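You operate a simulated robot arm through the tools that you are given. There is no shell and no other tool. Be economical: measure what you need, move in short steps, check, and stop when the job is done.

You are at the controls of a simulated robot arm. One attempt, no reset.

TASK
Wind the reel back to 0, brake it and park the thread bar.
Fine: the bar goes in the stand's forks.

The check looks at the end state, three seconds after you hand in, the way a careful person would. Anything else that was tipped, shoved, dropped, spilled or broken makes it a failure.

THE ROBOT
A 7-joint arm with a two-finger parallel gripper, fixed in place. Base frame: the origin is at the foot of the arm, x ahead of it, y to its left, z up. Readings come in m, rad, newtons and seconds.
With the tool pointing down near the work surface it reaches from about 0.14 to 0.66 m from the base axis. Its first joint turns from -1.152 to 1.152 rad. Payload 2.4 kg.
The TCP is the grasp point between the finger pads, 0.03 m short of the fingertips. In the tool frame z runs along the fingers and y along their closing line. The gripper opens to 0.094 m. The fingers are 0.028 m wide and 0.01 m thick; the gripper's body (0.05 by 0.096 m) begins 0.055 m behind the TCP.
Orientation is that of the tool frame in the base frame, as a unit quaternion [x, y, z, w]. With the fingers straight down and closing along the base's y, the tool's x points along the base's -x, its y along +y and its z along -z.

THE INTERFACE
- The arm moves only by the tool nudge_tool. Its argument "rows" is text: rows parted by semicolons, each of 7 numbers parted by spaces: the shift along the tool's x, y, z in m, then the turn, a rotation vector about the tool's x, y, z in rad, then the finger opening in m, from 0 to 0.094. In form: dx dy dz ax ay az hand; .... A call has 1 to 20 rows; each row shifts and turns the commanded pose from where the row before left it, along the tool's axes as they then stand. A row lasts 0.2 s, in which the tool goes at most 0.05 m and 0.15 rad; a call with a longer step from one row to the next is refused whole, and so is a gripper value outside its range. Where a pose cannot be reached the arm comes as near as it can. A force on the tool above 90 N (or 10 N above the force at the start of the call, whichever is more), or a blocked arm, ends the call early, and 0.2 s more pass. Each finger travels about 0.153 m/s and halts on what it meets, pressing with about 43 N; the grip force reading is that of the motor and also rises with nothing between the fingers. The clock runs only during rows and for 0.2 s after the last one: add rows that do not move to give the fingers time. The reply holds the time, the measured pose of the TCP, the force on the tool along the base axes, the opening and the grip force, in the units named above and with some noise, and new pictures: "views" is both (left out), scene, wrist or none.
- Cameras (640 x 400 px; columns grow to the right, rows downward): "scene" is fixed at [0.0442, 0.4921, 1.4525]; the picture's right is [-0.74, -0.67, 0.00], its down [-0.35, 0.38, -0.86] and it looks along [0.58, -0.63, -0.52] (base axes); focal length 318 px, centre (320, 200). "wrist" rides on the gripper at [0.076, 0.014, -0.102] in the tool frame; the picture's right is [-0.18, 0.98, 0.00], its down [-0.75, -0.14, -0.64] and it looks along [-0.63, -0.12, 0.77] (tool axes); focal length 243 px, centre (320, 200).
- measure_at(camera, pixels): for up to 12 pixels [column, row] of the newest picture of that camera ("zoom" is the newest enlarged one), the place [x, y, z] in the base frame of the surface seen there, good to about 0.002 m, but the place of the scene camera against the robot may be out by one fixed shift of up to 0.025 m in any direction. No time passes.
- zoom(camera, box): a new picture of the part [left, top, right, bottom] of that camera's present view, enlarged. No time passes.
- sign_off(): hands the job in; it is judged then, once.

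Keep the steps short. Do not move on a guess: measure, check each grasp and each placing, and mend mistakes. In all there are 80 turns and 170 pictures (those below and enlarged ones count). Leave the gripper open and the arm clear of the work at the hand-in unless told otherwise, and finish with a single line.

The tools are called after "Emit:" as a command line: name --argument value ..., lists and objects as JSON in quotes. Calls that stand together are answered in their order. nudge_tool: Moves the arm, as the interface text tells. Its arguments: {"type":"object","properties":{"rows":{"type":"string"},"views":{"type":"string","enum":["both","scene","wrist","none"]}},"required":["rows"]} The other tools are called the same way: measure_at (camera, pixels) gives the place of the surface under pixels of a picture; zoom (camera, box) takes an enlarged picture of a part of a camera's view; sign_off () hands the job in.

At the start:

```text
time: 0.0
ee_pos: [0.3701, -0.0981, 1.2485]
tool_rot: [0.0, 1.0, 0.0, 0.001]
force: [0.0, 0.1, 0.2]
grip_width: 0.0938
finger_force: 0.0
```

scene: 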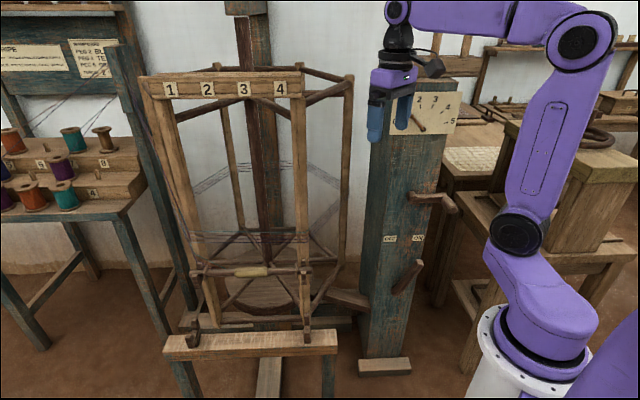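
wrist: 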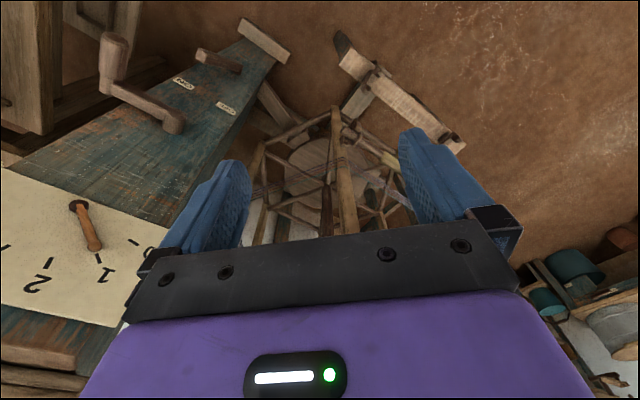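

I see a warping reel, a post with a dial, a crank and a brake lever, and a stand with forks. I'll zoom in on each of these first.

Emit:
zoom --camera "scene" --box '[350, 70, 480, 151]'

Emit:
zoom --camera "scene" --box '[340, 170, 500, 310]'

Emit:
zoom --camera "scene" --box '[150, 220, 350, 370]'

Emit:
zoom --camera "scene" --box '[0, 0, 150, 94]'

Emit:
zoom --camera "wrist" --box '[0, 0, 320, 330]'

```text
4.92 times, centred on (415, 110) of scene
```

zoom: 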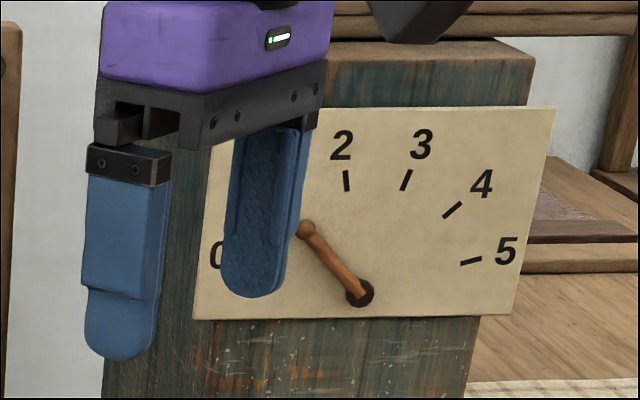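

```text
2.86 times, centred on (420, 240) of scene
```

zoom: 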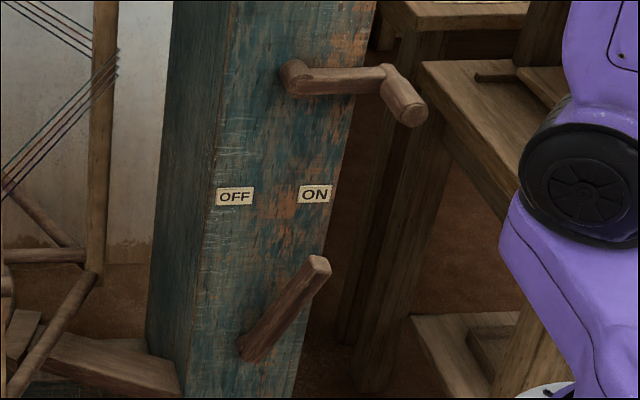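

```text
2.67 times, centred on (250, 295) of scene
```

zoom: 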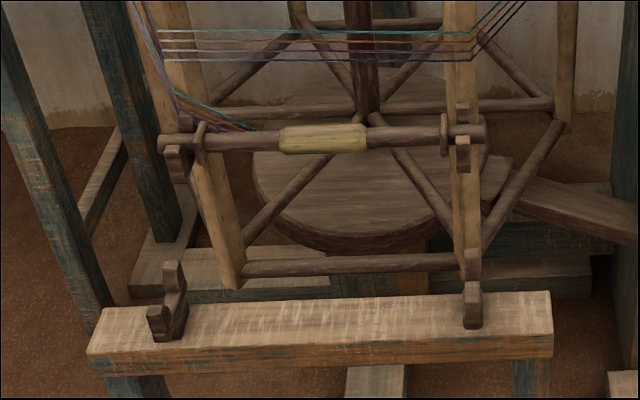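

```text
4.26 times, centred on (75, 47) of scene
```

zoom: 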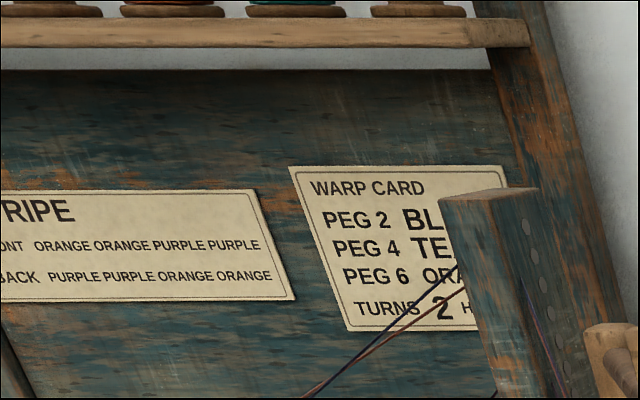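

```text
1.21 times, centred on (160, 165) of wrist
```

zoom: 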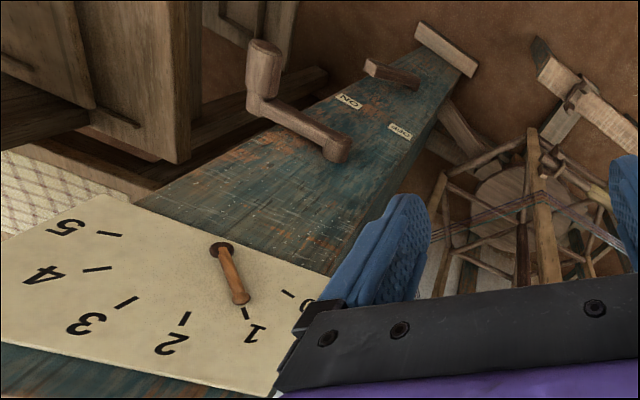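

The dial reads about 1, and the lever leans toward ON. The bar hangs above the stand's forks. Next I'll measure the key points.

Emit:
measure_at --camera "scene" --pixels '[[423, 132], [412, 118], [413, 196], [440, 197], [452, 204], [402, 290], [420, 263], [389, 238], [418, 238], [395, 200], [410, 340], [385, 365]]'

Emit:
measure_at --camera "scene" --pixels '[[193, 274], [212, 273], [235, 272], [250, 271], [265, 271], [290, 269], [307, 268], [318, 278], [204, 282], [191, 335], [307, 320], [326, 268]]'

Emit:
zoom --camera "scene" --box '[180, 250, 240, 350]'

Emit:
zoom --camera "scene" --box '[280, 250, 340, 350]'

Emit:
zoom --camera "scene" --box '[130, 60, 360, 200]'

```text
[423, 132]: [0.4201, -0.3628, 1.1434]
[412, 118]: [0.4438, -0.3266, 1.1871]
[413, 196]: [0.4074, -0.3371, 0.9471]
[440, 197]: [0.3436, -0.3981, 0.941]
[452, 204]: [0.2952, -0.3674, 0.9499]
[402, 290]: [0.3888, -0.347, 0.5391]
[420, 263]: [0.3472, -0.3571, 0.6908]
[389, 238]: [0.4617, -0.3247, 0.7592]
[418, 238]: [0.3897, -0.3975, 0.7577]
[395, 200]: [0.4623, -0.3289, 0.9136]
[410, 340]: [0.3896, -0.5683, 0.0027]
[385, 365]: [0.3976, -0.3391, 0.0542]
```

```text
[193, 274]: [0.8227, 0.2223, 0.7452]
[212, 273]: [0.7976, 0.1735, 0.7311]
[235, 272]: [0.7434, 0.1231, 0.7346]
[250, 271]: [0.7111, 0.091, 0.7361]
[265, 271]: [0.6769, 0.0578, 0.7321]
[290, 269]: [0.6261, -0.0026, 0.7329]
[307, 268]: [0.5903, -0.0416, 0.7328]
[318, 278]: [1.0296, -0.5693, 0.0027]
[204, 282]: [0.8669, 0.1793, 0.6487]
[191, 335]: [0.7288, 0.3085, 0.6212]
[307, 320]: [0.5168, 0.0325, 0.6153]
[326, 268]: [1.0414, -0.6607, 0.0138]
```

```text
4.00 times, centred on (210, 300) of scene
```

zoom: 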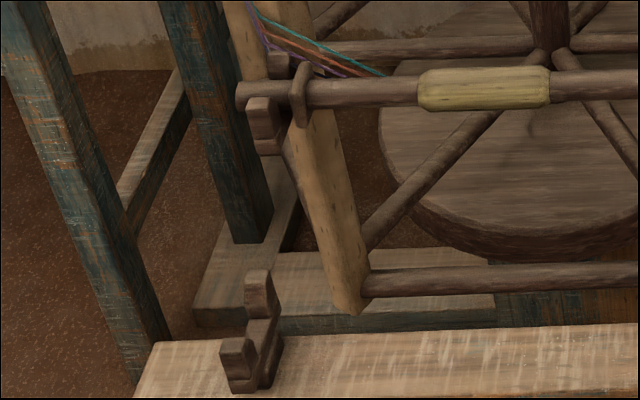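

```text
4.00 times, centred on (310, 300) of scene
```

zoom: 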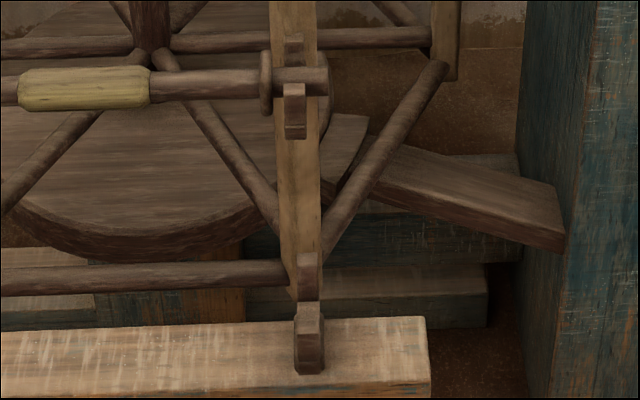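

```text
2.78 times, centred on (245, 130) of scene
```

zoom: 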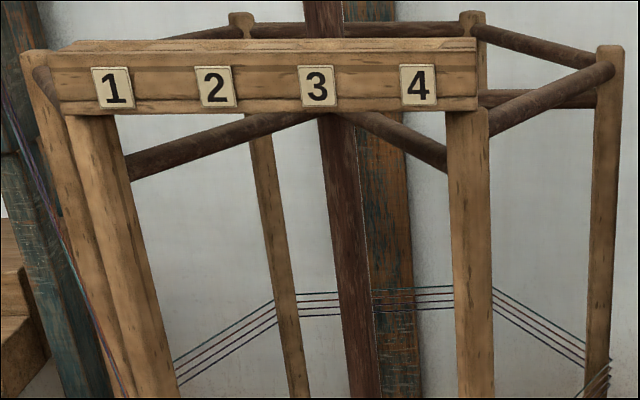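

The post's face lies at 45°: it runs along (0.7, 0.7) and its normal is (-0.7, 0.7). I'll measure the same items with the wrist camera to find the scene camera's fixed shift.

Emit:
measure_at --camera "wrist" --pixels '[[113, 42], [112, 60], [110, 88], [140, 105], [172, 125], [202, 53], [220, 60], [236, 68], [183, 83], [226, 108], [77, 206], [96, 246]]'

Emit:
measure_at --camera "scene" --pixels '[[440, 197], [447, 199], [454, 206], [456, 209], [425, 196], [405, 134], [422, 262], [417, 262], [412, 273], [407, 281]]'

Emit:
zoom --camera "wrist" --box '[60, 20, 300, 170]'

```text
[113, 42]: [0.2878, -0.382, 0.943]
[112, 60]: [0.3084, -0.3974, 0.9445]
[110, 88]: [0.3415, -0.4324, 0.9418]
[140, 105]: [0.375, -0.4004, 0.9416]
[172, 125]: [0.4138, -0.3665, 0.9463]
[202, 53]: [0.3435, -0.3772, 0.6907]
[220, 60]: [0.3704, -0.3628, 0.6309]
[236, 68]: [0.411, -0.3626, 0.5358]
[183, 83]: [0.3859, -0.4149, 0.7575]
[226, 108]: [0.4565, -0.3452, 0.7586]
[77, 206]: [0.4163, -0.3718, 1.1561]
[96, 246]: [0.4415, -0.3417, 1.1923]
```

```text
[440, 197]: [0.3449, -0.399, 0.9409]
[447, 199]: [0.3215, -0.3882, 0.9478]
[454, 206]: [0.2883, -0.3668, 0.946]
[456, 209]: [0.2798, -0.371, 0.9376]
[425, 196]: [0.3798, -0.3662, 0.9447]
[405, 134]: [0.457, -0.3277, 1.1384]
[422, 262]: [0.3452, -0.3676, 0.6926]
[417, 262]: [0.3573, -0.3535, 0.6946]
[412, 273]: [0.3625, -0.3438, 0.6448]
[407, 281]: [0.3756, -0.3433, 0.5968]
```

```text
2.67 times, centred on (180, 95) of wrist
```

zoom: 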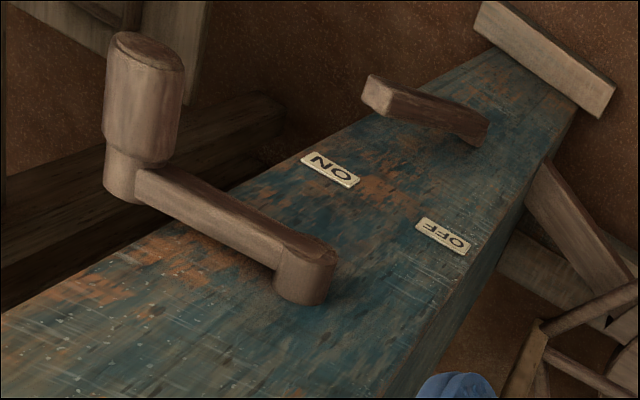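

The scene camera reads about (+0.005, +0.019) too far, so true positions are scene minus that. The lever leans to ON and holds the reel, so it has to come off first. I'll turn the tool 45° to face the post and slide sideways while still high.

Emit:
nudge_tool --rows "0 0 0 0 0 0.131 0.094;0 0 0 0 0 0.131 0.094;0 0 0 0 0 0.131 0.094;0 0 0 0 0 0.131 0.094;0 0 0 0 0 0.131 0.094;0 0 0 0 0 0.13 0.094;0 -0.04 0 0 0 0 0.094;0 -0.04 0 0 0 0 0.094;0 -0.04 0 0 0 0 0.094;0 -0.04 0 0 0 0 0.094" --views "wrist"

```text
time: 2.2
ee_pos: [0.2554, -0.2111, 1.2486]
tool_rot: [0.382, 0.924, -0.001, 0.0]
force: [-0.9, 0.8, 0.0]
grip_width: 0.0941
finger_force: 0.1
```

wrist: 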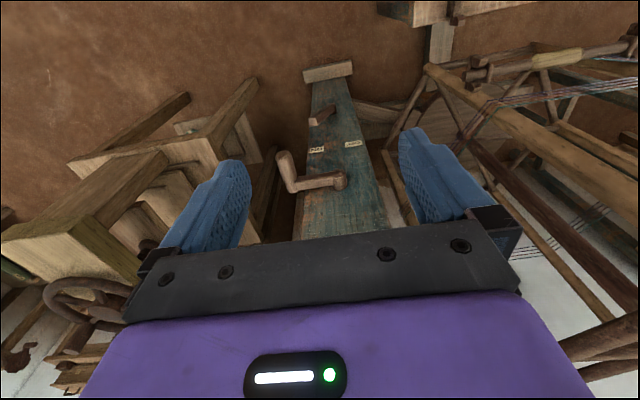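

The turn and slide went as planned. Now I'll tilt the tool 45° toward the face and go down a little.

Emit:
nudge_tool --rows "0 0 0 0 -0.131 0 0.094;0 0 0 0 -0.131 0 0.094;0 0 0 0 -0.131 0 0.094;0 0 0 0 -0.131 0 0.094;0 0 0 0 -0.131 0 0.094;0 0 0 0 -0.13 0 0.094;0.028 0 0.028 0 0 0 0.094;0.028 0 0.028 0 0 0 0.094;0.028 0 0.028 0 0 0 0.094;0.028 0 0.028 0 0 0 0.094;0.028 0 0.028 0 0 0 0.094" --views "both"

```text
time: 4.6
ee_pos: [0.2998, -0.1788, 1.0936]
tool_rot: [0.279, 0.891, -0.105, 0.342]
force: [-5.2, -3.7, 0.7]
grip_width: 0.094
finger_force: 0.0
out of reach, approached as far as the arm can: row 8, 9
```

scene: 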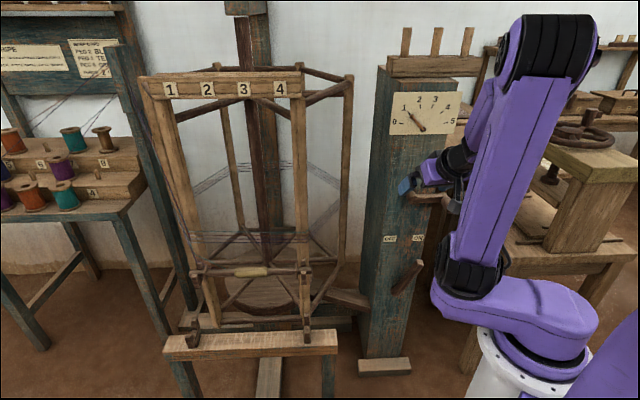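
wrist: 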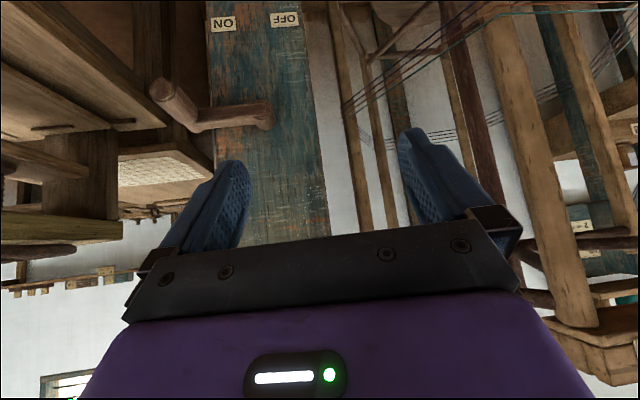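

Rows 8 and 9 were out of reach because the wrist came too close to the base axis. I'll push the commanded pose toward the face, which moves it away from the base, and see whether the arm settles.

Emit:
nudge_tool --rows "-0.028 0 0.028 0 0 0 0.094;-0.028 0 0.028 0 0 0 0.094;0 0 0 0 0.1 0 0.094;0 0 0 0 0.1 0 0.094;0 0 0 0 0 0 0.094" --views "scene"

```text
time: 5.8
ee_pos: [0.3183, -0.258, 1.0903]
tool_rot: [0.36, 0.895, -0.097, 0.245]
force: [-0.4, -0.5, -0.2]
grip_width: 0.0943
finger_force: 0.1
```

scene: 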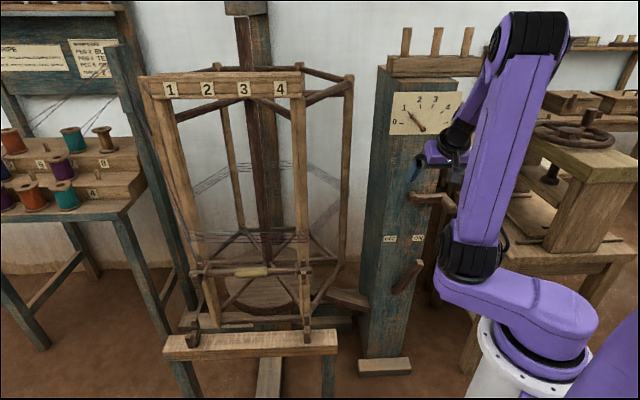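

The arm is reachable again, tilted 30° at s=0.043, n=-0.41, to the OFF side of the handle. I'll go straight down past the crank.

Emit:
nudge_tool --rows "0.0203 0 0.0344 0 0 0 0.094;0.0203 0 0.0344 0 0 0 0.094;0.0203 0 0.0344 0 0 0 0.094;0.0203 0 0.0344 0 0 0 0.094;0.0203 0 0.0344 0 0 0 0.094;0.0203 0 0.0344 0 0 0 0.094;0.0203 0 0.0344 0 0 0 0.094;0.0203 0 0.0344 0 0 0 0.094;0.0203 0 0.0344 0 0 0 0.094" --views "both"

```text
time: 7.8
ee_pos: [0.3172, -0.2564, 0.7283]
tool_rot: [0.36, 0.895, -0.096, 0.245]
force: [0.7, 0.7, 0.3]
grip_width: 0.0938
finger_force: 0.1
```

scene: 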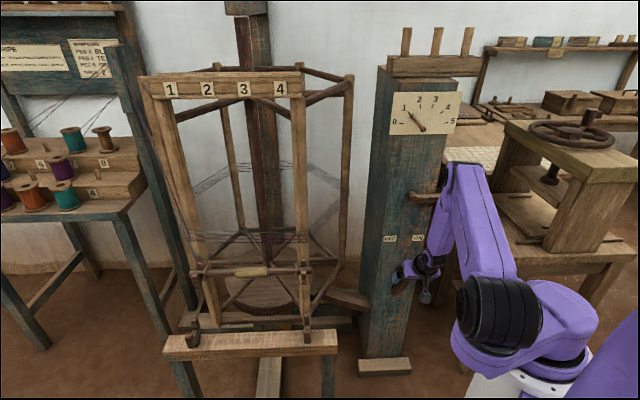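
wrist: 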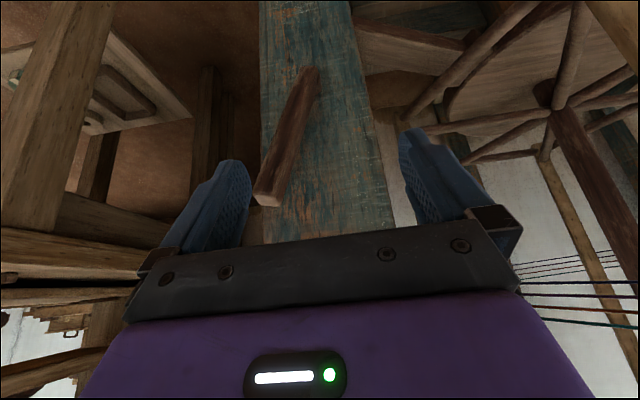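

The arm is now in front of the lever and below the crank. I'll measure the lever from here.

Emit:
measure_at --camera "wrist" --pixels '[[257, 198], [278, 202], [267, 202], [285, 160], [298, 125], [310, 80], [310, 70], [340, 180], [300, 200]]'

```text
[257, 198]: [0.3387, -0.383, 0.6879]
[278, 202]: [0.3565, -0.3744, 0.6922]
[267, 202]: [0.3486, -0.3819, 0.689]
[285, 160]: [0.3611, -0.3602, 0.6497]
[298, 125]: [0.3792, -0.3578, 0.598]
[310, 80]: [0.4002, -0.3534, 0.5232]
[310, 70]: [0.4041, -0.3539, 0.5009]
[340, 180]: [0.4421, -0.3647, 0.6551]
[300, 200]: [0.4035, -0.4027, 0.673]
```

The lever tip is at s≈-0.022, n≈-0.515, z≈0.69, and the face is at n=-0.57. I'll line up with it, move in so the fingers straddle it, and check.

Emit:
nudge_tool --rows "0 -0.028 0 0 0 0 0.094;0 -0.027 0 0 0 0 0.094;-0.0167 0 0.0258 0 0 0 0.094;-0.0167 0 0.0258 0 0 0 0.094;-0.0167 0 0.0258 0 0 0 0.094;-0.0167 0 0.0258 0 0 0 0.094;0 0 0 0 0 0 0.094" --views "both"

```text
time: 9.4
ee_pos: [0.3604, -0.372, 0.6747]
tool_rot: [0.36, 0.895, -0.097, 0.244]
force: [-0.5, -0.7, -0.2]
grip_width: 0.0939
finger_force: 0.0
```

scene: 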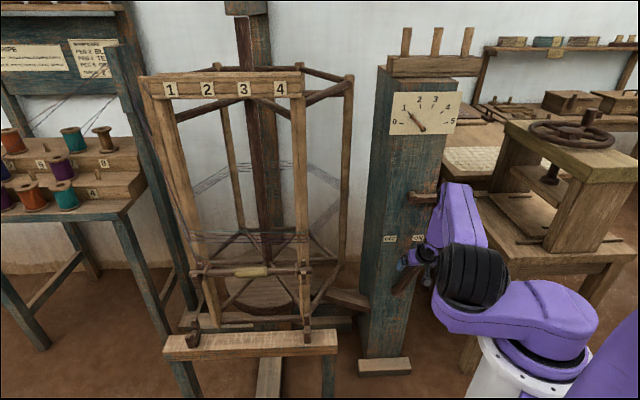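
wrist: 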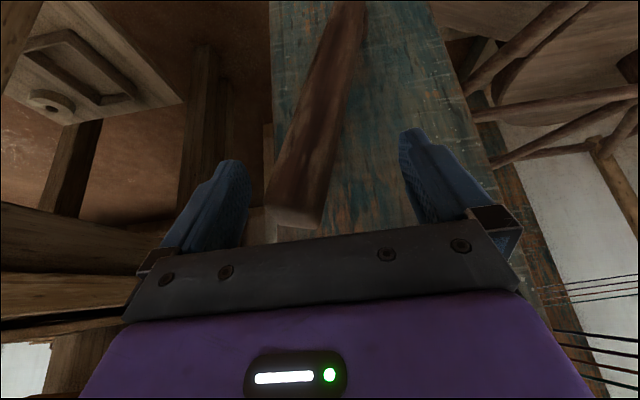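

The lever is between the fingers. I'll close to a loose 0.05 m and push it toward OFF (+s).

Emit:
nudge_tool --rows "0 0 0 0 0 0 0.05;0 0 0 0 0 0 0.05;0 0.015 0 0 0 0 0.05;0 0.015 0 0 0 0 0.05;0 0.015 0 0 0 0 0.05;0 0.015 0 0 0 0 0.05;0 0.01 0 0 0 0 0.05;0 0.01 0 0 0 0 0.05" --views "both"

```text
time: 11.2
ee_pos: [0.4156, -0.3152, 0.6756]
tool_rot: [0.361, 0.895, -0.097, 0.244]
force: [1.2, 0.5, -0.1]
grip_width: 0.0502
finger_force: 0.3
```

scene: 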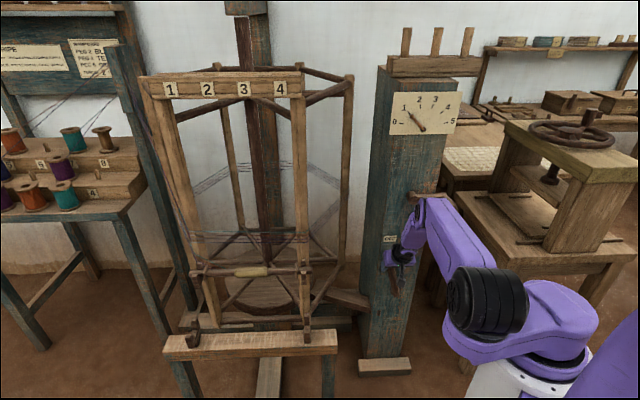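
wrist: 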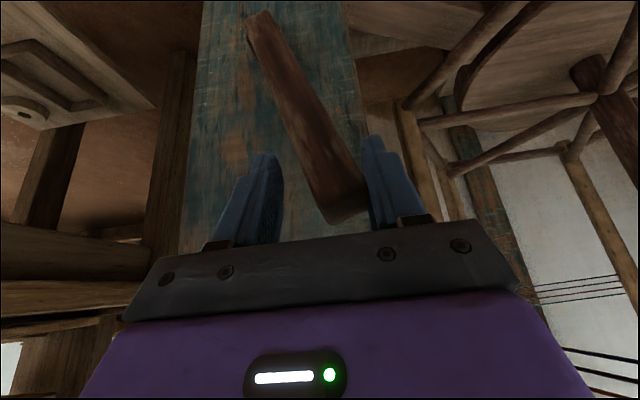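

The lever has swung to the OFF side and is touching the right finger. I'll open the fingers and see where it settles.

Emit:
nudge_tool --rows "0 0 0 0 0 0 0.094;0 0 0 0 0 0 0.094;0 0 0 0 0 0 0.094" --views "wrist"

Emit:
measure_at --camera "wrist" --pixels '[[346, 212], [300, 100], [260, 25], [340, 160]]'

```text
time: 12.0
ee_pos: [0.4166, -0.3153, 0.6753]
tool_rot: [0.361, 0.895, -0.097, 0.244]
force: [0.1, -0.6, 0.6]
grip_width: 0.0941
finger_force: 0.0
```

wrist: 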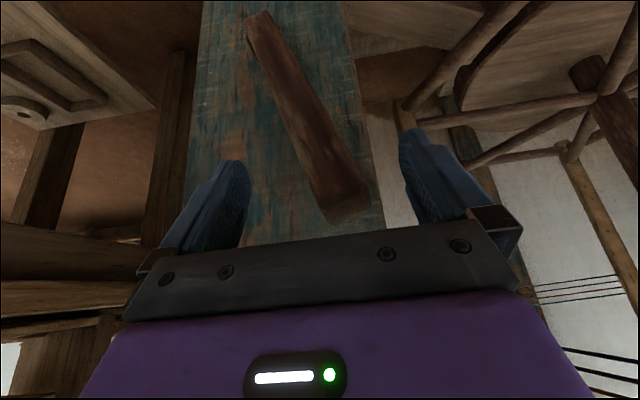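

```text
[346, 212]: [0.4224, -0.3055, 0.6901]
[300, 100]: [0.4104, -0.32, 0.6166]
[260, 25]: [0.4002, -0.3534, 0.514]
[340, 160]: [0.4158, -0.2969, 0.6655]
```

The lever tip has settled at s≈0.083, which mirrors its ON position, so the brake is off. I'll back out, rise and look at the crank handle from above.

Emit:
nudge_tool --rows "0.0167 0 -0.0258 0 0 0 0.094;0.0167 0 -0.0258 0 0 0 0.094;0.0167 0 -0.0258 0 0 0 0.094;0.0167 0 -0.0258 0 0 0 0.094;-0.0203 0 -0.0344 0 0 0 0.094;-0.0203 0 -0.0344 0 0 0 0.094;-0.0203 0 -0.0344 0 0 0 0.094;-0.0203 0 -0.0344 0 0 0 0.094;-0.0203 0 -0.0344 0 0 0 0.094;-0.0203 0 -0.0344 0 0 0 0.094;-0.0203 0 -0.0344 0 0 0 0.094;-0.0203 0 -0.0344 0 0 0 0.094;-0.0203 0 -0.0344 0 0 0 0.094;0 -0.045 0 0 0 0 0.094;0 -0.045 0 0 0 0 0.094;0 -0.045 0 0 0 0 0.094" --views "both"

```text
time: 15.4
ee_pos: [0.2517, -0.3464, 1.0836]
tool_rot: [0.359, 0.895, -0.096, 0.245]
force: [-0.6, 0.5, 0.2]
grip_width: 0.0937
finger_force: 0.1
out of reach, approached as far as the arm can: row 1, 4
```

scene: 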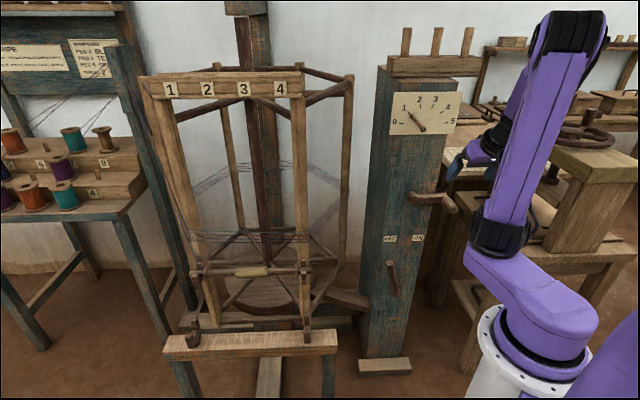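
wrist: 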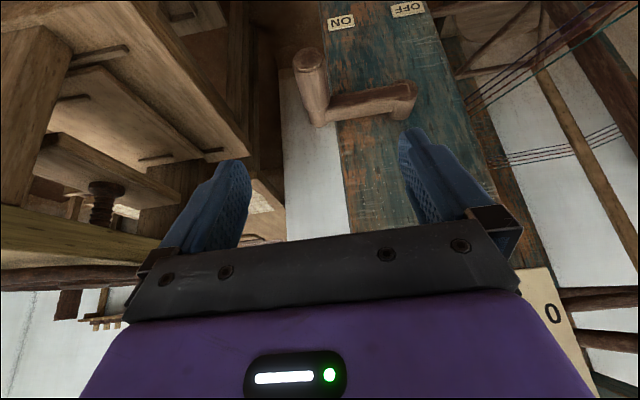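

Emit:
measure_at --camera "wrist" --pixels '[[306, 50], [298, 72], [325, 72], [312, 85], [315, 105], [318, 118], [340, 110], [365, 103], [395, 96], [404, 100], [404, 85]]'

Emit:
zoom --camera "wrist" --box '[260, 20, 460, 145]'

Emit:
zoom --camera "scene" --box '[380, 80, 470, 140]'

```text
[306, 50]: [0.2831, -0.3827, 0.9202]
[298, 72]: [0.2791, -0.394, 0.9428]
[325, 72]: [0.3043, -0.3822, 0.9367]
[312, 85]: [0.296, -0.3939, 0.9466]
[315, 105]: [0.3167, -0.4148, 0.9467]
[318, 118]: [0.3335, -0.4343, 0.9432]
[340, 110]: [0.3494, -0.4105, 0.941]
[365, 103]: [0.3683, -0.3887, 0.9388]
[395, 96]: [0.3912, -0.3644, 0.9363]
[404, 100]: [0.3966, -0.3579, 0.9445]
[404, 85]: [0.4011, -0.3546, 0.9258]
```

```text
3.20 times, centred on (360, 82) of wrist
```

zoom: 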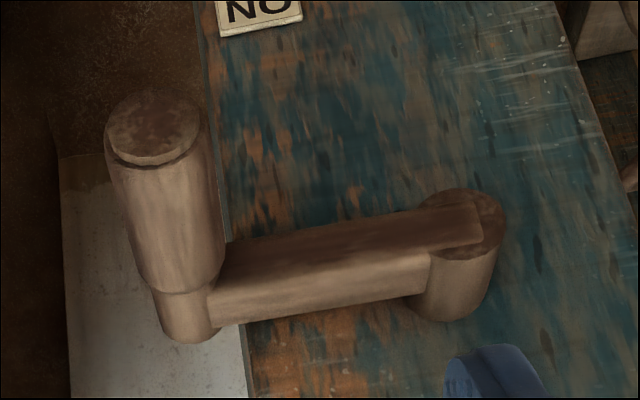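

```text
6.67 times, centred on (425, 110) of scene
```

zoom: 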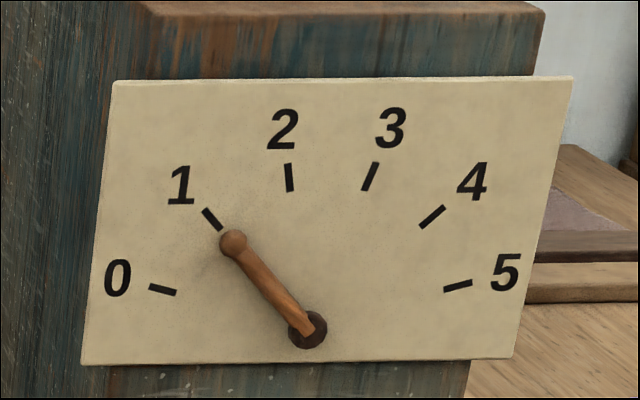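

The pointer sits exactly at 1. The handle axis is at s≈-0.069, z≈0.93, and the hub at s≈0.03, z≈0.93, giving a radius of about 0.1. I'll bring the open fingers over the handle.

Emit:
nudge_tool --rows "0.0038 -0.0004 0.0335 0 0 0 0.094;0.0038 -0.0004 0.0335 0 0 0 0.094;0.0038 -0.0004 0.0335 0 0 0 0.094;0.0038 -0.0004 0.0335 0 0 0 0.094;0.0038 -0.0004 0.0335 0 0 0 0.094;0 0 0 0 0 0 0.094" --views "both"

```text
time: 16.8
ee_pos: [0.3024, -0.3957, 0.9285]
tool_rot: [0.36, 0.895, -0.097, 0.245]
force: [0.5, 1.0, -0.1]
grip_width: 0.0942
finger_force: 0.0
```

scene: 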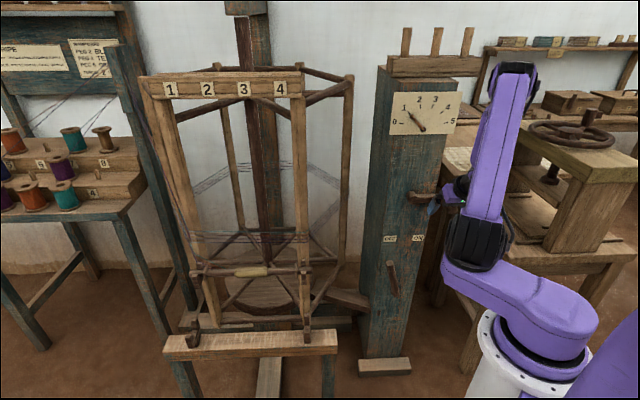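
wrist: 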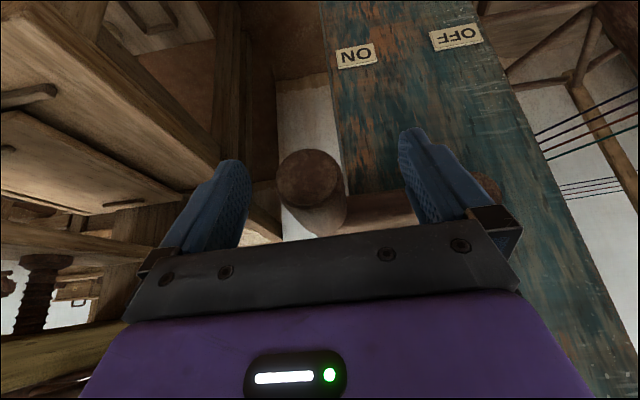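

The handle is centred between the fingers, so I'll close on it.

Emit:
nudge_tool --rows "0 0 0 0 0 0 0.06;0 0 0 0 0 0 0.02;0 0 0 0 0 0 0.02;0 0 0 0 0 0 0.02" --views "wrist"

```text
time: 17.8
ee_pos: [0.2985, -0.398, 0.9296]
tool_rot: [0.363, 0.893, -0.099, 0.245]
force: [-11.1, -20.0, -0.6]
grip_width: 0.0367
finger_force: 45.2
```

wrist: 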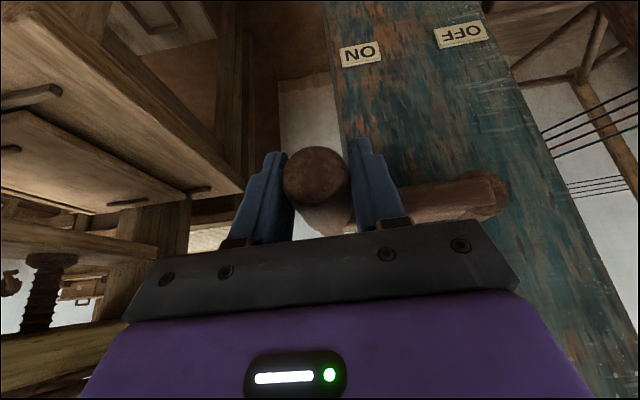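

Grip confirmed, with an opening of 0.037 and force 45. I'll crank upward about 30° (counter-clockwise from the front) and check which way the dial moves.

Emit:
nudge_tool --rows "-0.0088 0.0015 -0.0150 0 0 0 0.02;-0.0085 0.0045 -0.0145 0 0 0 0.02;-0.0080 0.0074 -0.0136 0 0 0 0.02;0 0 0 0 0 0 0.02" --views "both"

Emit:
zoom --camera "scene" --box '[380, 80, 470, 140]'

```text
time: 18.8
ee_pos: [0.3075, -0.3888, 0.9794]
tool_rot: [0.363, 0.894, -0.1, 0.244]
force: [-16.5, -21.8, 5.5]
grip_width: 0.0368
finger_force: 45.0
```

scene: 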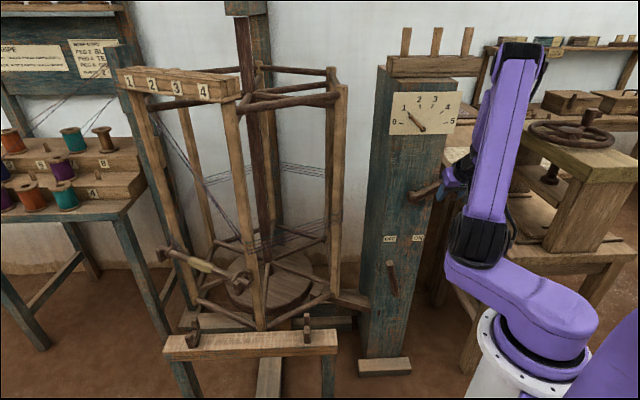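
wrist: 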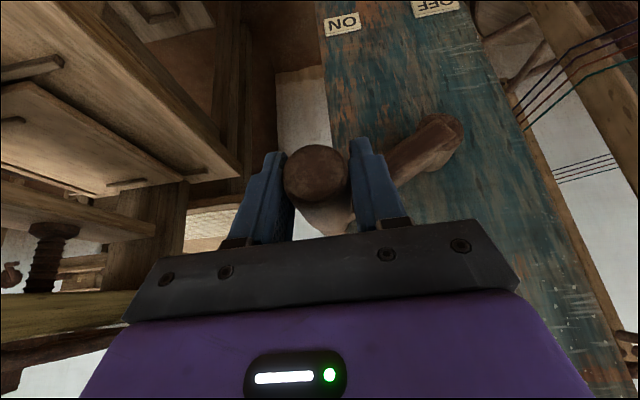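

```text
6.67 times, centred on (425, 110) of scene
```

zoom: 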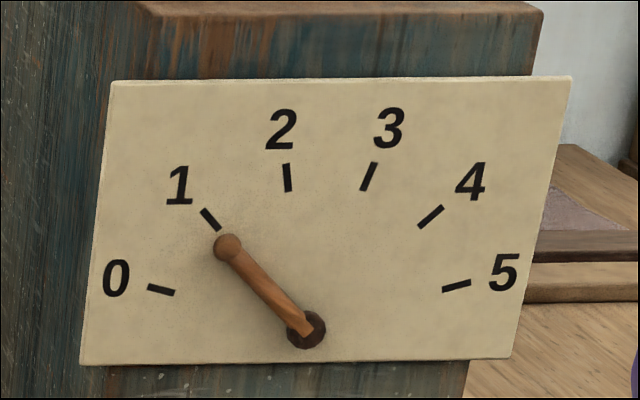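

The dial moved toward 0, so this is the right way, and the reel follows 1:1. Before continuing I'll measure the handle cap and hub to refine the circle.

Emit:
measure_at --camera "wrist" --pixels '[[288, 172], [316, 147], [316, 172], [345, 172], [316, 195], [420, 140], [440, 128], [459, 135], [440, 118], [448, 145]]'

Emit:
zoom --camera "wrist" --box '[260, 100, 500, 250]'

```text
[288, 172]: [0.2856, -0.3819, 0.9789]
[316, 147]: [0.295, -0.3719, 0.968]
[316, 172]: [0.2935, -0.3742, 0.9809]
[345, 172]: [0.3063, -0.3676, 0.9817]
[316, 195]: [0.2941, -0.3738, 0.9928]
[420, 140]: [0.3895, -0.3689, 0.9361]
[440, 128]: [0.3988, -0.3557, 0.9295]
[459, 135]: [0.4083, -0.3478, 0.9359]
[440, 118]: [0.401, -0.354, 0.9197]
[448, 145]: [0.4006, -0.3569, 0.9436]
```

```text
2.67 times, centred on (380, 175) of wrist
```

zoom: 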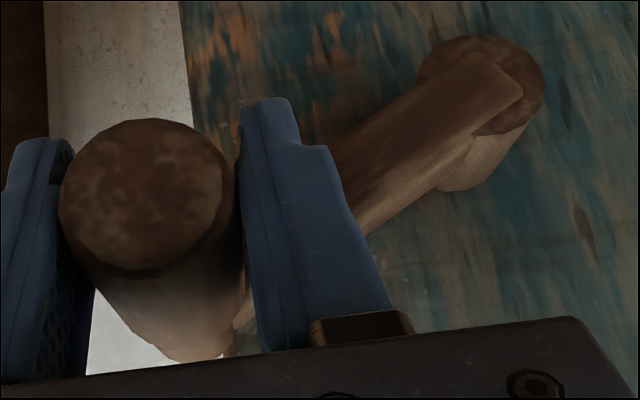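

The circle centre is at s=0.031, z=0.932, with R=0.1005. I'll take out a 5 mm command offset and crank on to the top.

Emit:
nudge_tool --rows "-0.0087 0.0066 -0.0147 0 0 0 0.02;-0.0063 0.0124 -0.0107 0 0 0 0.02;-0.0051 0.0143 -0.0086 0 0 0 0.02;-0.0038 0.0159 -0.0064 0 0 0 0.02;-0.0023 0.0169 -0.0040 0 0 0 0.02;-0.0008 0.0175 -0.0013 0 0 0 0.02" --views "both"

```text
time: 20.2
ee_pos: [0.3786, -0.316, 1.0324]
tool_rot: [0.351, 0.899, -0.09, 0.246]
force: [45.0, 13.6, 12.2]
grip_width: 0.0367
finger_force: 45.1
```

scene: 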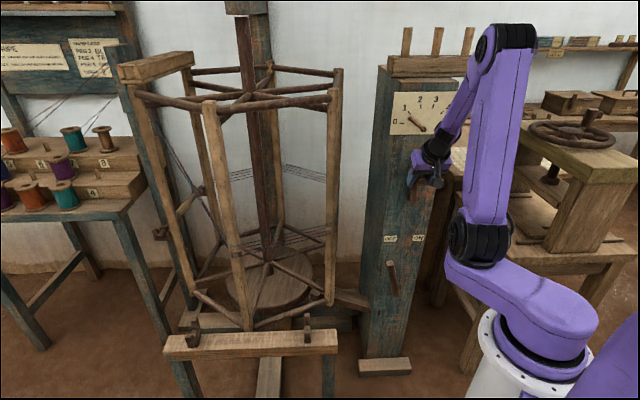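
wrist: 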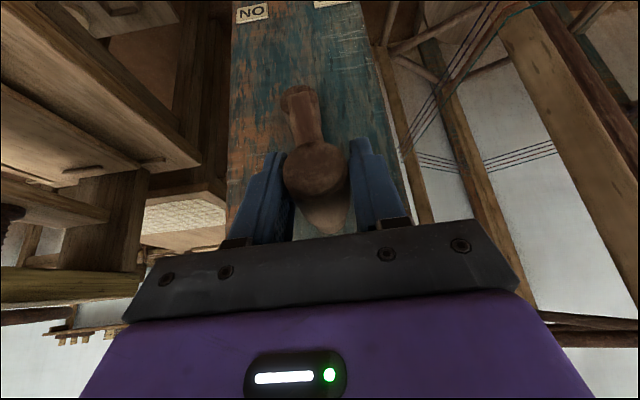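

The reel's inertia dragged the handle slightly ahead, but it is fine at the top. I'll go on to about 170°, easing in and out.

Emit:
nudge_tool --rows "0.0002 0.0088 0.0003 0 0 0 0.02;0.0006 0.0087 0.0009 0 0 0 0.02;0.0023 0.0169 0.0040 0 0 0 0.02;0.0038 0.0159 0.0064 0 0 0 0.02;0.0051 0.0143 0.0086 0 0 0 0.02;0.0063 0.0124 0.0107 0 0 0 0.02;0.0073 0.0100 0.0123 0 0 0 0.02;0.0081 0.0074 0.0137 0 0 0 0.02;0.0043 0.0027 0.0072 0 0 0 0.02;0.0043 0.0019 0.0073 0 0 0 0.02;0 0 0 0 0 0 0.02" --views "both"

Emit:
zoom --camera "scene" --box '[380, 80, 470, 140]'

```text
time: 22.6
ee_pos: [0.4332, -0.25, 0.9479]
tool_rot: [0.361, 0.897, -0.093, 0.239]
force: [-22.9, 28.8, 10.2]
grip_width: 0.0333
finger_force: 44.4
```

scene: 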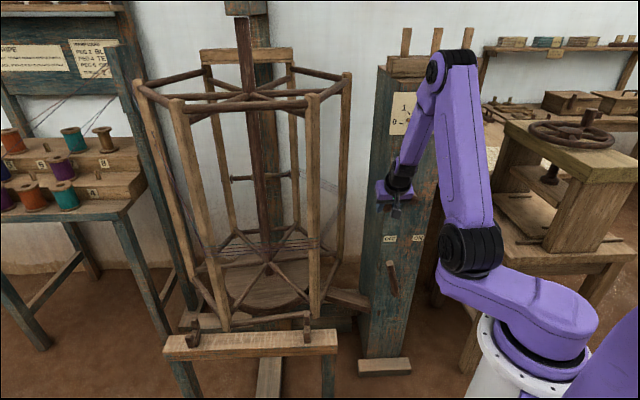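
wrist: 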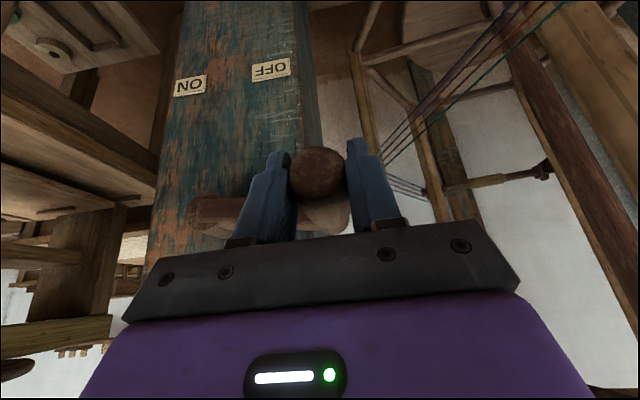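

```text
6.67 times, centred on (425, 110) of scene
```

zoom: 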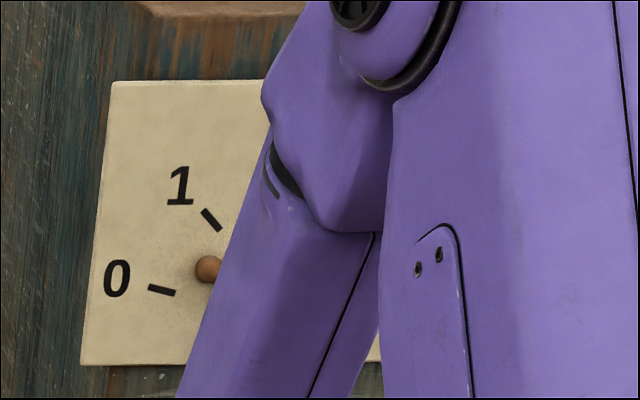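

About halfway round. The opening fell to 0.033 and there is an outward force, so the grip may have slipped. I'll measure the cap against the TCP.

Emit:
zoom --camera "wrist" --box '[180, 120, 420, 270]'

Emit:
measure_at --camera "wrist" --pixels '[[318, 150], [318, 172], [318, 192], [296, 172], [340, 172], [210, 210], [197, 215], [225, 200], [330, 215]]'

```text
2.67 times, centred on (300, 195) of wrist
```

zoom: 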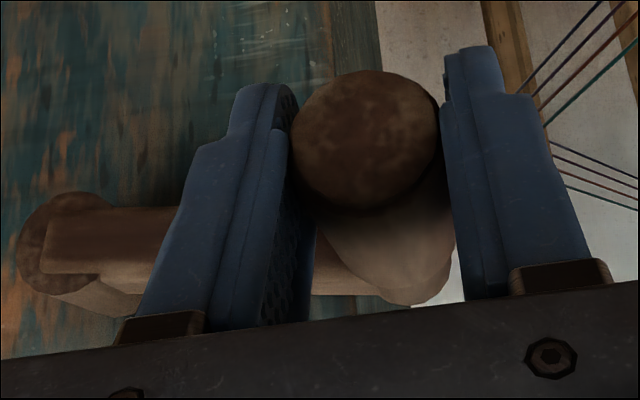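

```text
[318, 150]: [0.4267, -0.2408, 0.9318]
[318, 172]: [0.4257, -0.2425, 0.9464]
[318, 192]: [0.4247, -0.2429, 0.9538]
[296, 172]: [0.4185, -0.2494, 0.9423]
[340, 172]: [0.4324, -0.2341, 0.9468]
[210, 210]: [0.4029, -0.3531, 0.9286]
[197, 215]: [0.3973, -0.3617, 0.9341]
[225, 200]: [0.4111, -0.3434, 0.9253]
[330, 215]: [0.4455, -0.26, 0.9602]
```

The hand has slipped about 1 cm outward along the handle. I'll open slightly, check that the crank stays put, and regrip deeper.

Emit:
nudge_tool --rows "0 0 0 0 0 0 0.05;0 0 0 0 0 0 0.05;0 0 0 0 0 0 0.05" --views "wrist"

Emit:
measure_at --camera "wrist" --pixels '[[318, 172], [318, 180], [310, 172], [325, 172]]'

```text
time: 23.4
ee_pos: [0.4368, -0.2542, 0.9482]
tool_rot: [0.36, 0.895, -0.097, 0.245]
force: [0.3, 0.2, -0.2]
grip_width: 0.0499
finger_force: 0.0
```

wrist: 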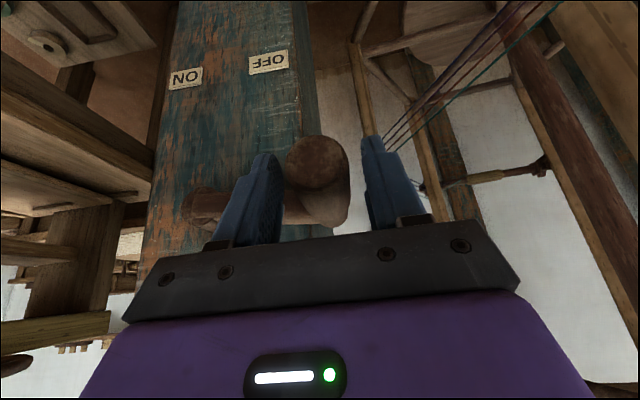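

```text
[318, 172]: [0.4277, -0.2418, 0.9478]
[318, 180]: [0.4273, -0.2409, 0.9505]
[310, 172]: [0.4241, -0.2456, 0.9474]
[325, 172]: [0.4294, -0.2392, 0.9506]
```

The crank stayed put with its axis at z≈0.943 and s≈0.129. I'll shift in by 6 mm and down by 5 mm, then close again.

Emit:
nudge_tool --rows "-0.0026 0 0.0073 0 0 0 0.05;0 0 0 0 0 0 0.05;0 0 0 0 0 0 0.02;0 0 0 0 0 0 0.02" --views "wrist"

```text
time: 24.4
ee_pos: [0.4405, -0.2581, 0.9447]
tool_rot: [0.36, 0.895, -0.096, 0.244]
force: [2.5, -1.7, -2.2]
grip_width: 0.0366
finger_force: 45.0
```

wrist: 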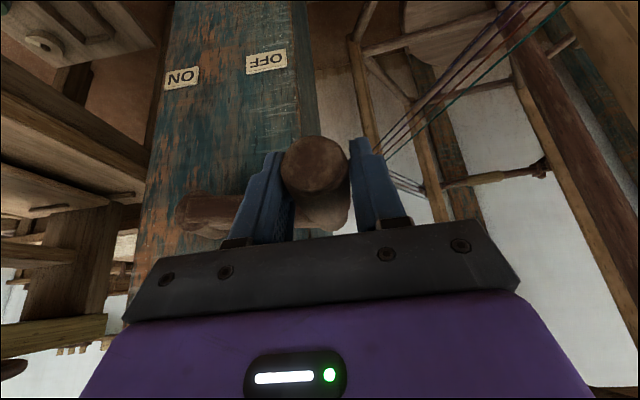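

Good regrip: the opening is 0.0366 and the forces are near zero. I'll continue down and round to about 264°, more slowly.

Emit:
nudge_tool --rows "0.0032 0.0007 0.0055 0 0 0 0.02;0.0033 0.0006 0.0054 0 0 0 0.02;0.0070 -0.0008 0.0119 0 0 0 0.02;0.0069 -0.0029 0.0117 0 0 0 0.02;0.0067 -0.0047 0.0113 0 0 0 0.02;0.0062 -0.0065 0.0105 0 0 0 0.02;0.0057 -0.0082 0.0097 0 0 0 0.02;0.0050 -0.0096 0.0085 0 0 0 0.02;0.0044 -0.0110 0.0074 0 0 0 0.02;0.0035 -0.0120 0.0059 0 0 0 0.02;0.0026 -0.0129 0.0045 0 0 0 0.02;0.0017 -0.0134 0.0029 0 0 0 0.02;0.0005 -0.0069 0.0009 0 0 0 0.02;0 0 0 0 0 0 0.02" --views "both"

Emit:
zoom --camera "scene" --box '[380, 80, 470, 140]'

```text
time: 27.4
ee_pos: [0.3802, -0.3192, 0.8329]
tool_rot: [0.359, 0.895, -0.096, 0.246]
force: [-8.5, 6.6, 28.8]
grip_width: 0.0364
finger_force: 45.4
```

scene: 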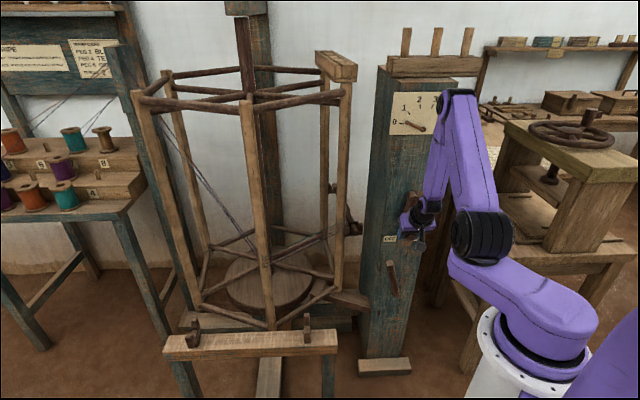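
wrist: 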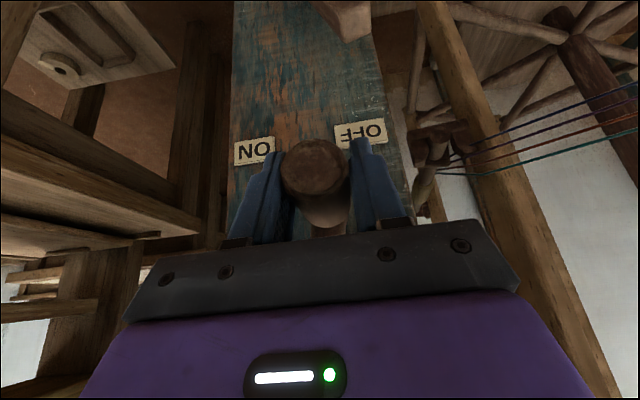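

```text
6.67 times, centred on (425, 110) of scene
```

zoom: 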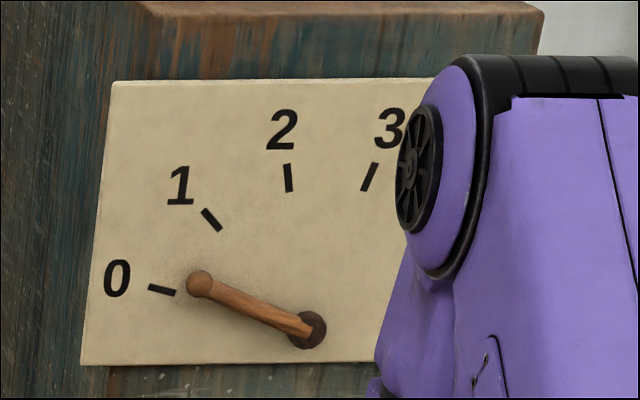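

The dial is at about 0.27 and the reel is at about 263°. I'll continue to about 355°.

Emit:
nudge_tool --rows "-0.0005 -0.0069 -0.0009 0 0 0 0.02;-0.0005 -0.0070 -0.0008 0 0 0 0.02;-0.0007 -0.0138 -0.0012 0 0 0 0.02;-0.0017 -0.0135 -0.0029 0 0 0 0.02;-0.0026 -0.0129 -0.0045 0 0 0 0.02;-0.0036 -0.0121 -0.0060 0 0 0 0.02;-0.0043 -0.0110 -0.0073 0 0 0 0.02;-0.0051 -0.0097 -0.0087 0 0 0 0.02;-0.0057 -0.0081 -0.0096 0 0 0 0.02;-0.0062 -0.0066 -0.0106 0 0 0 0.02;-0.0067 -0.0047 -0.0113 0 0 0 0.02;-0.0052 -0.0024 -0.0088 0 0 0 0.02;-0.0044 -0.0011 -0.0074 0 0 0 0.02;0 0 0 0 0 0 0.02" --views "both"

Emit:
zoom --camera "scene" --box '[380, 80, 470, 140]'

```text
time: 30.4
ee_pos: [0.3013, -0.3994, 0.9229]
tool_rot: [0.361, 0.896, -0.096, 0.241]
force: [-28.6, 3.2, -6.7]
grip_width: 0.0366
finger_force: 44.4
```

scene: 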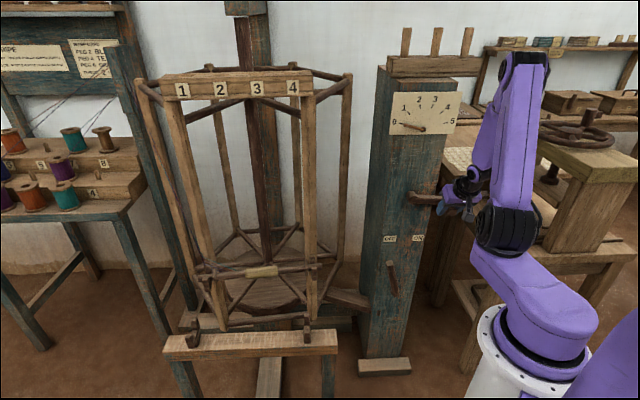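
wrist: 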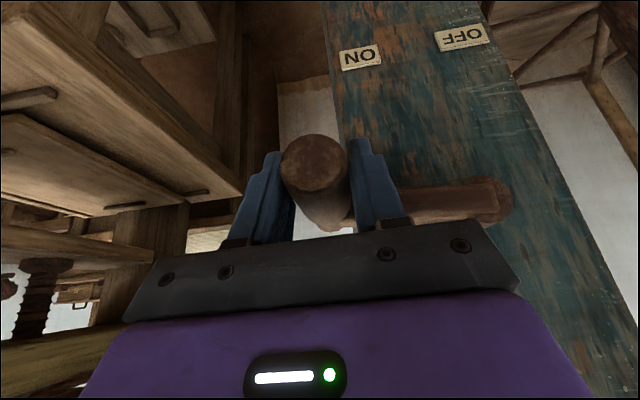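

```text
6.67 times, centred on (425, 110) of scene
```

zoom: 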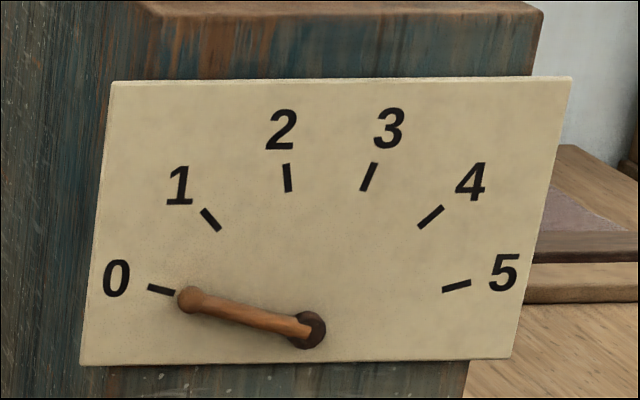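

About 5° remain: the number plate's "1" is at column 183, and at reading 1 it was at 170. I'll crank up the last bit.

Emit:
nudge_tool --rows "-0.0025 0 -0.0042 0 0 0 0.02;-0.0025 0 -0.0042 0 0 0 0.02;0 0 0 0 0 0 0.02;0 0 0 0 0 0 0.02" --views "both"

Emit:
zoom --camera "scene" --box '[380, 80, 470, 140]'

```text
time: 31.4
ee_pos: [0.3021, -0.4004, 0.9349]
tool_rot: [0.362, 0.895, -0.097, 0.241]
force: [-29.6, 3.7, 0.2]
grip_width: 0.0365
finger_force: 44.9
```

scene: 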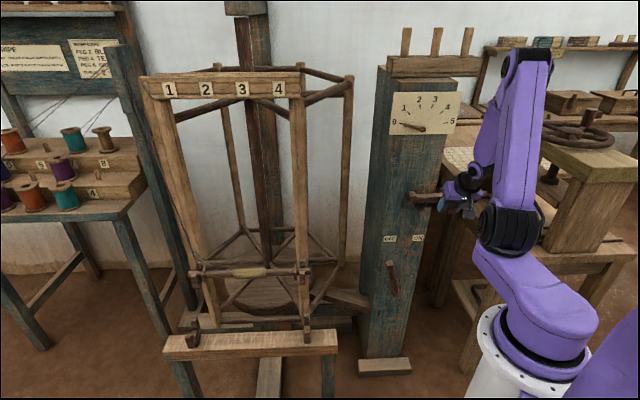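
wrist: 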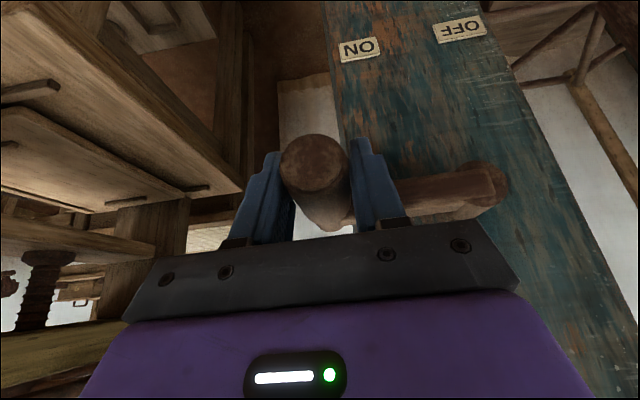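

```text
6.67 times, centred on (425, 110) of scene
```

zoom: 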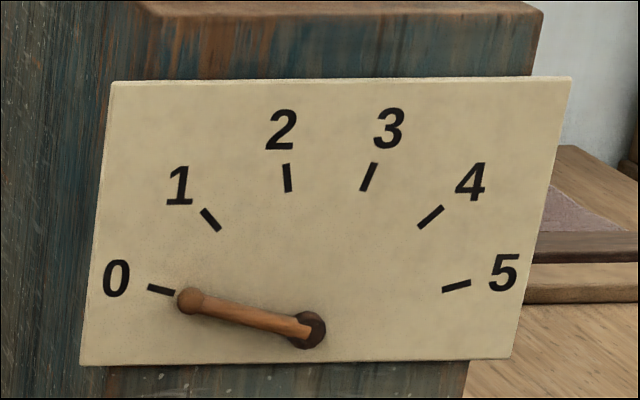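

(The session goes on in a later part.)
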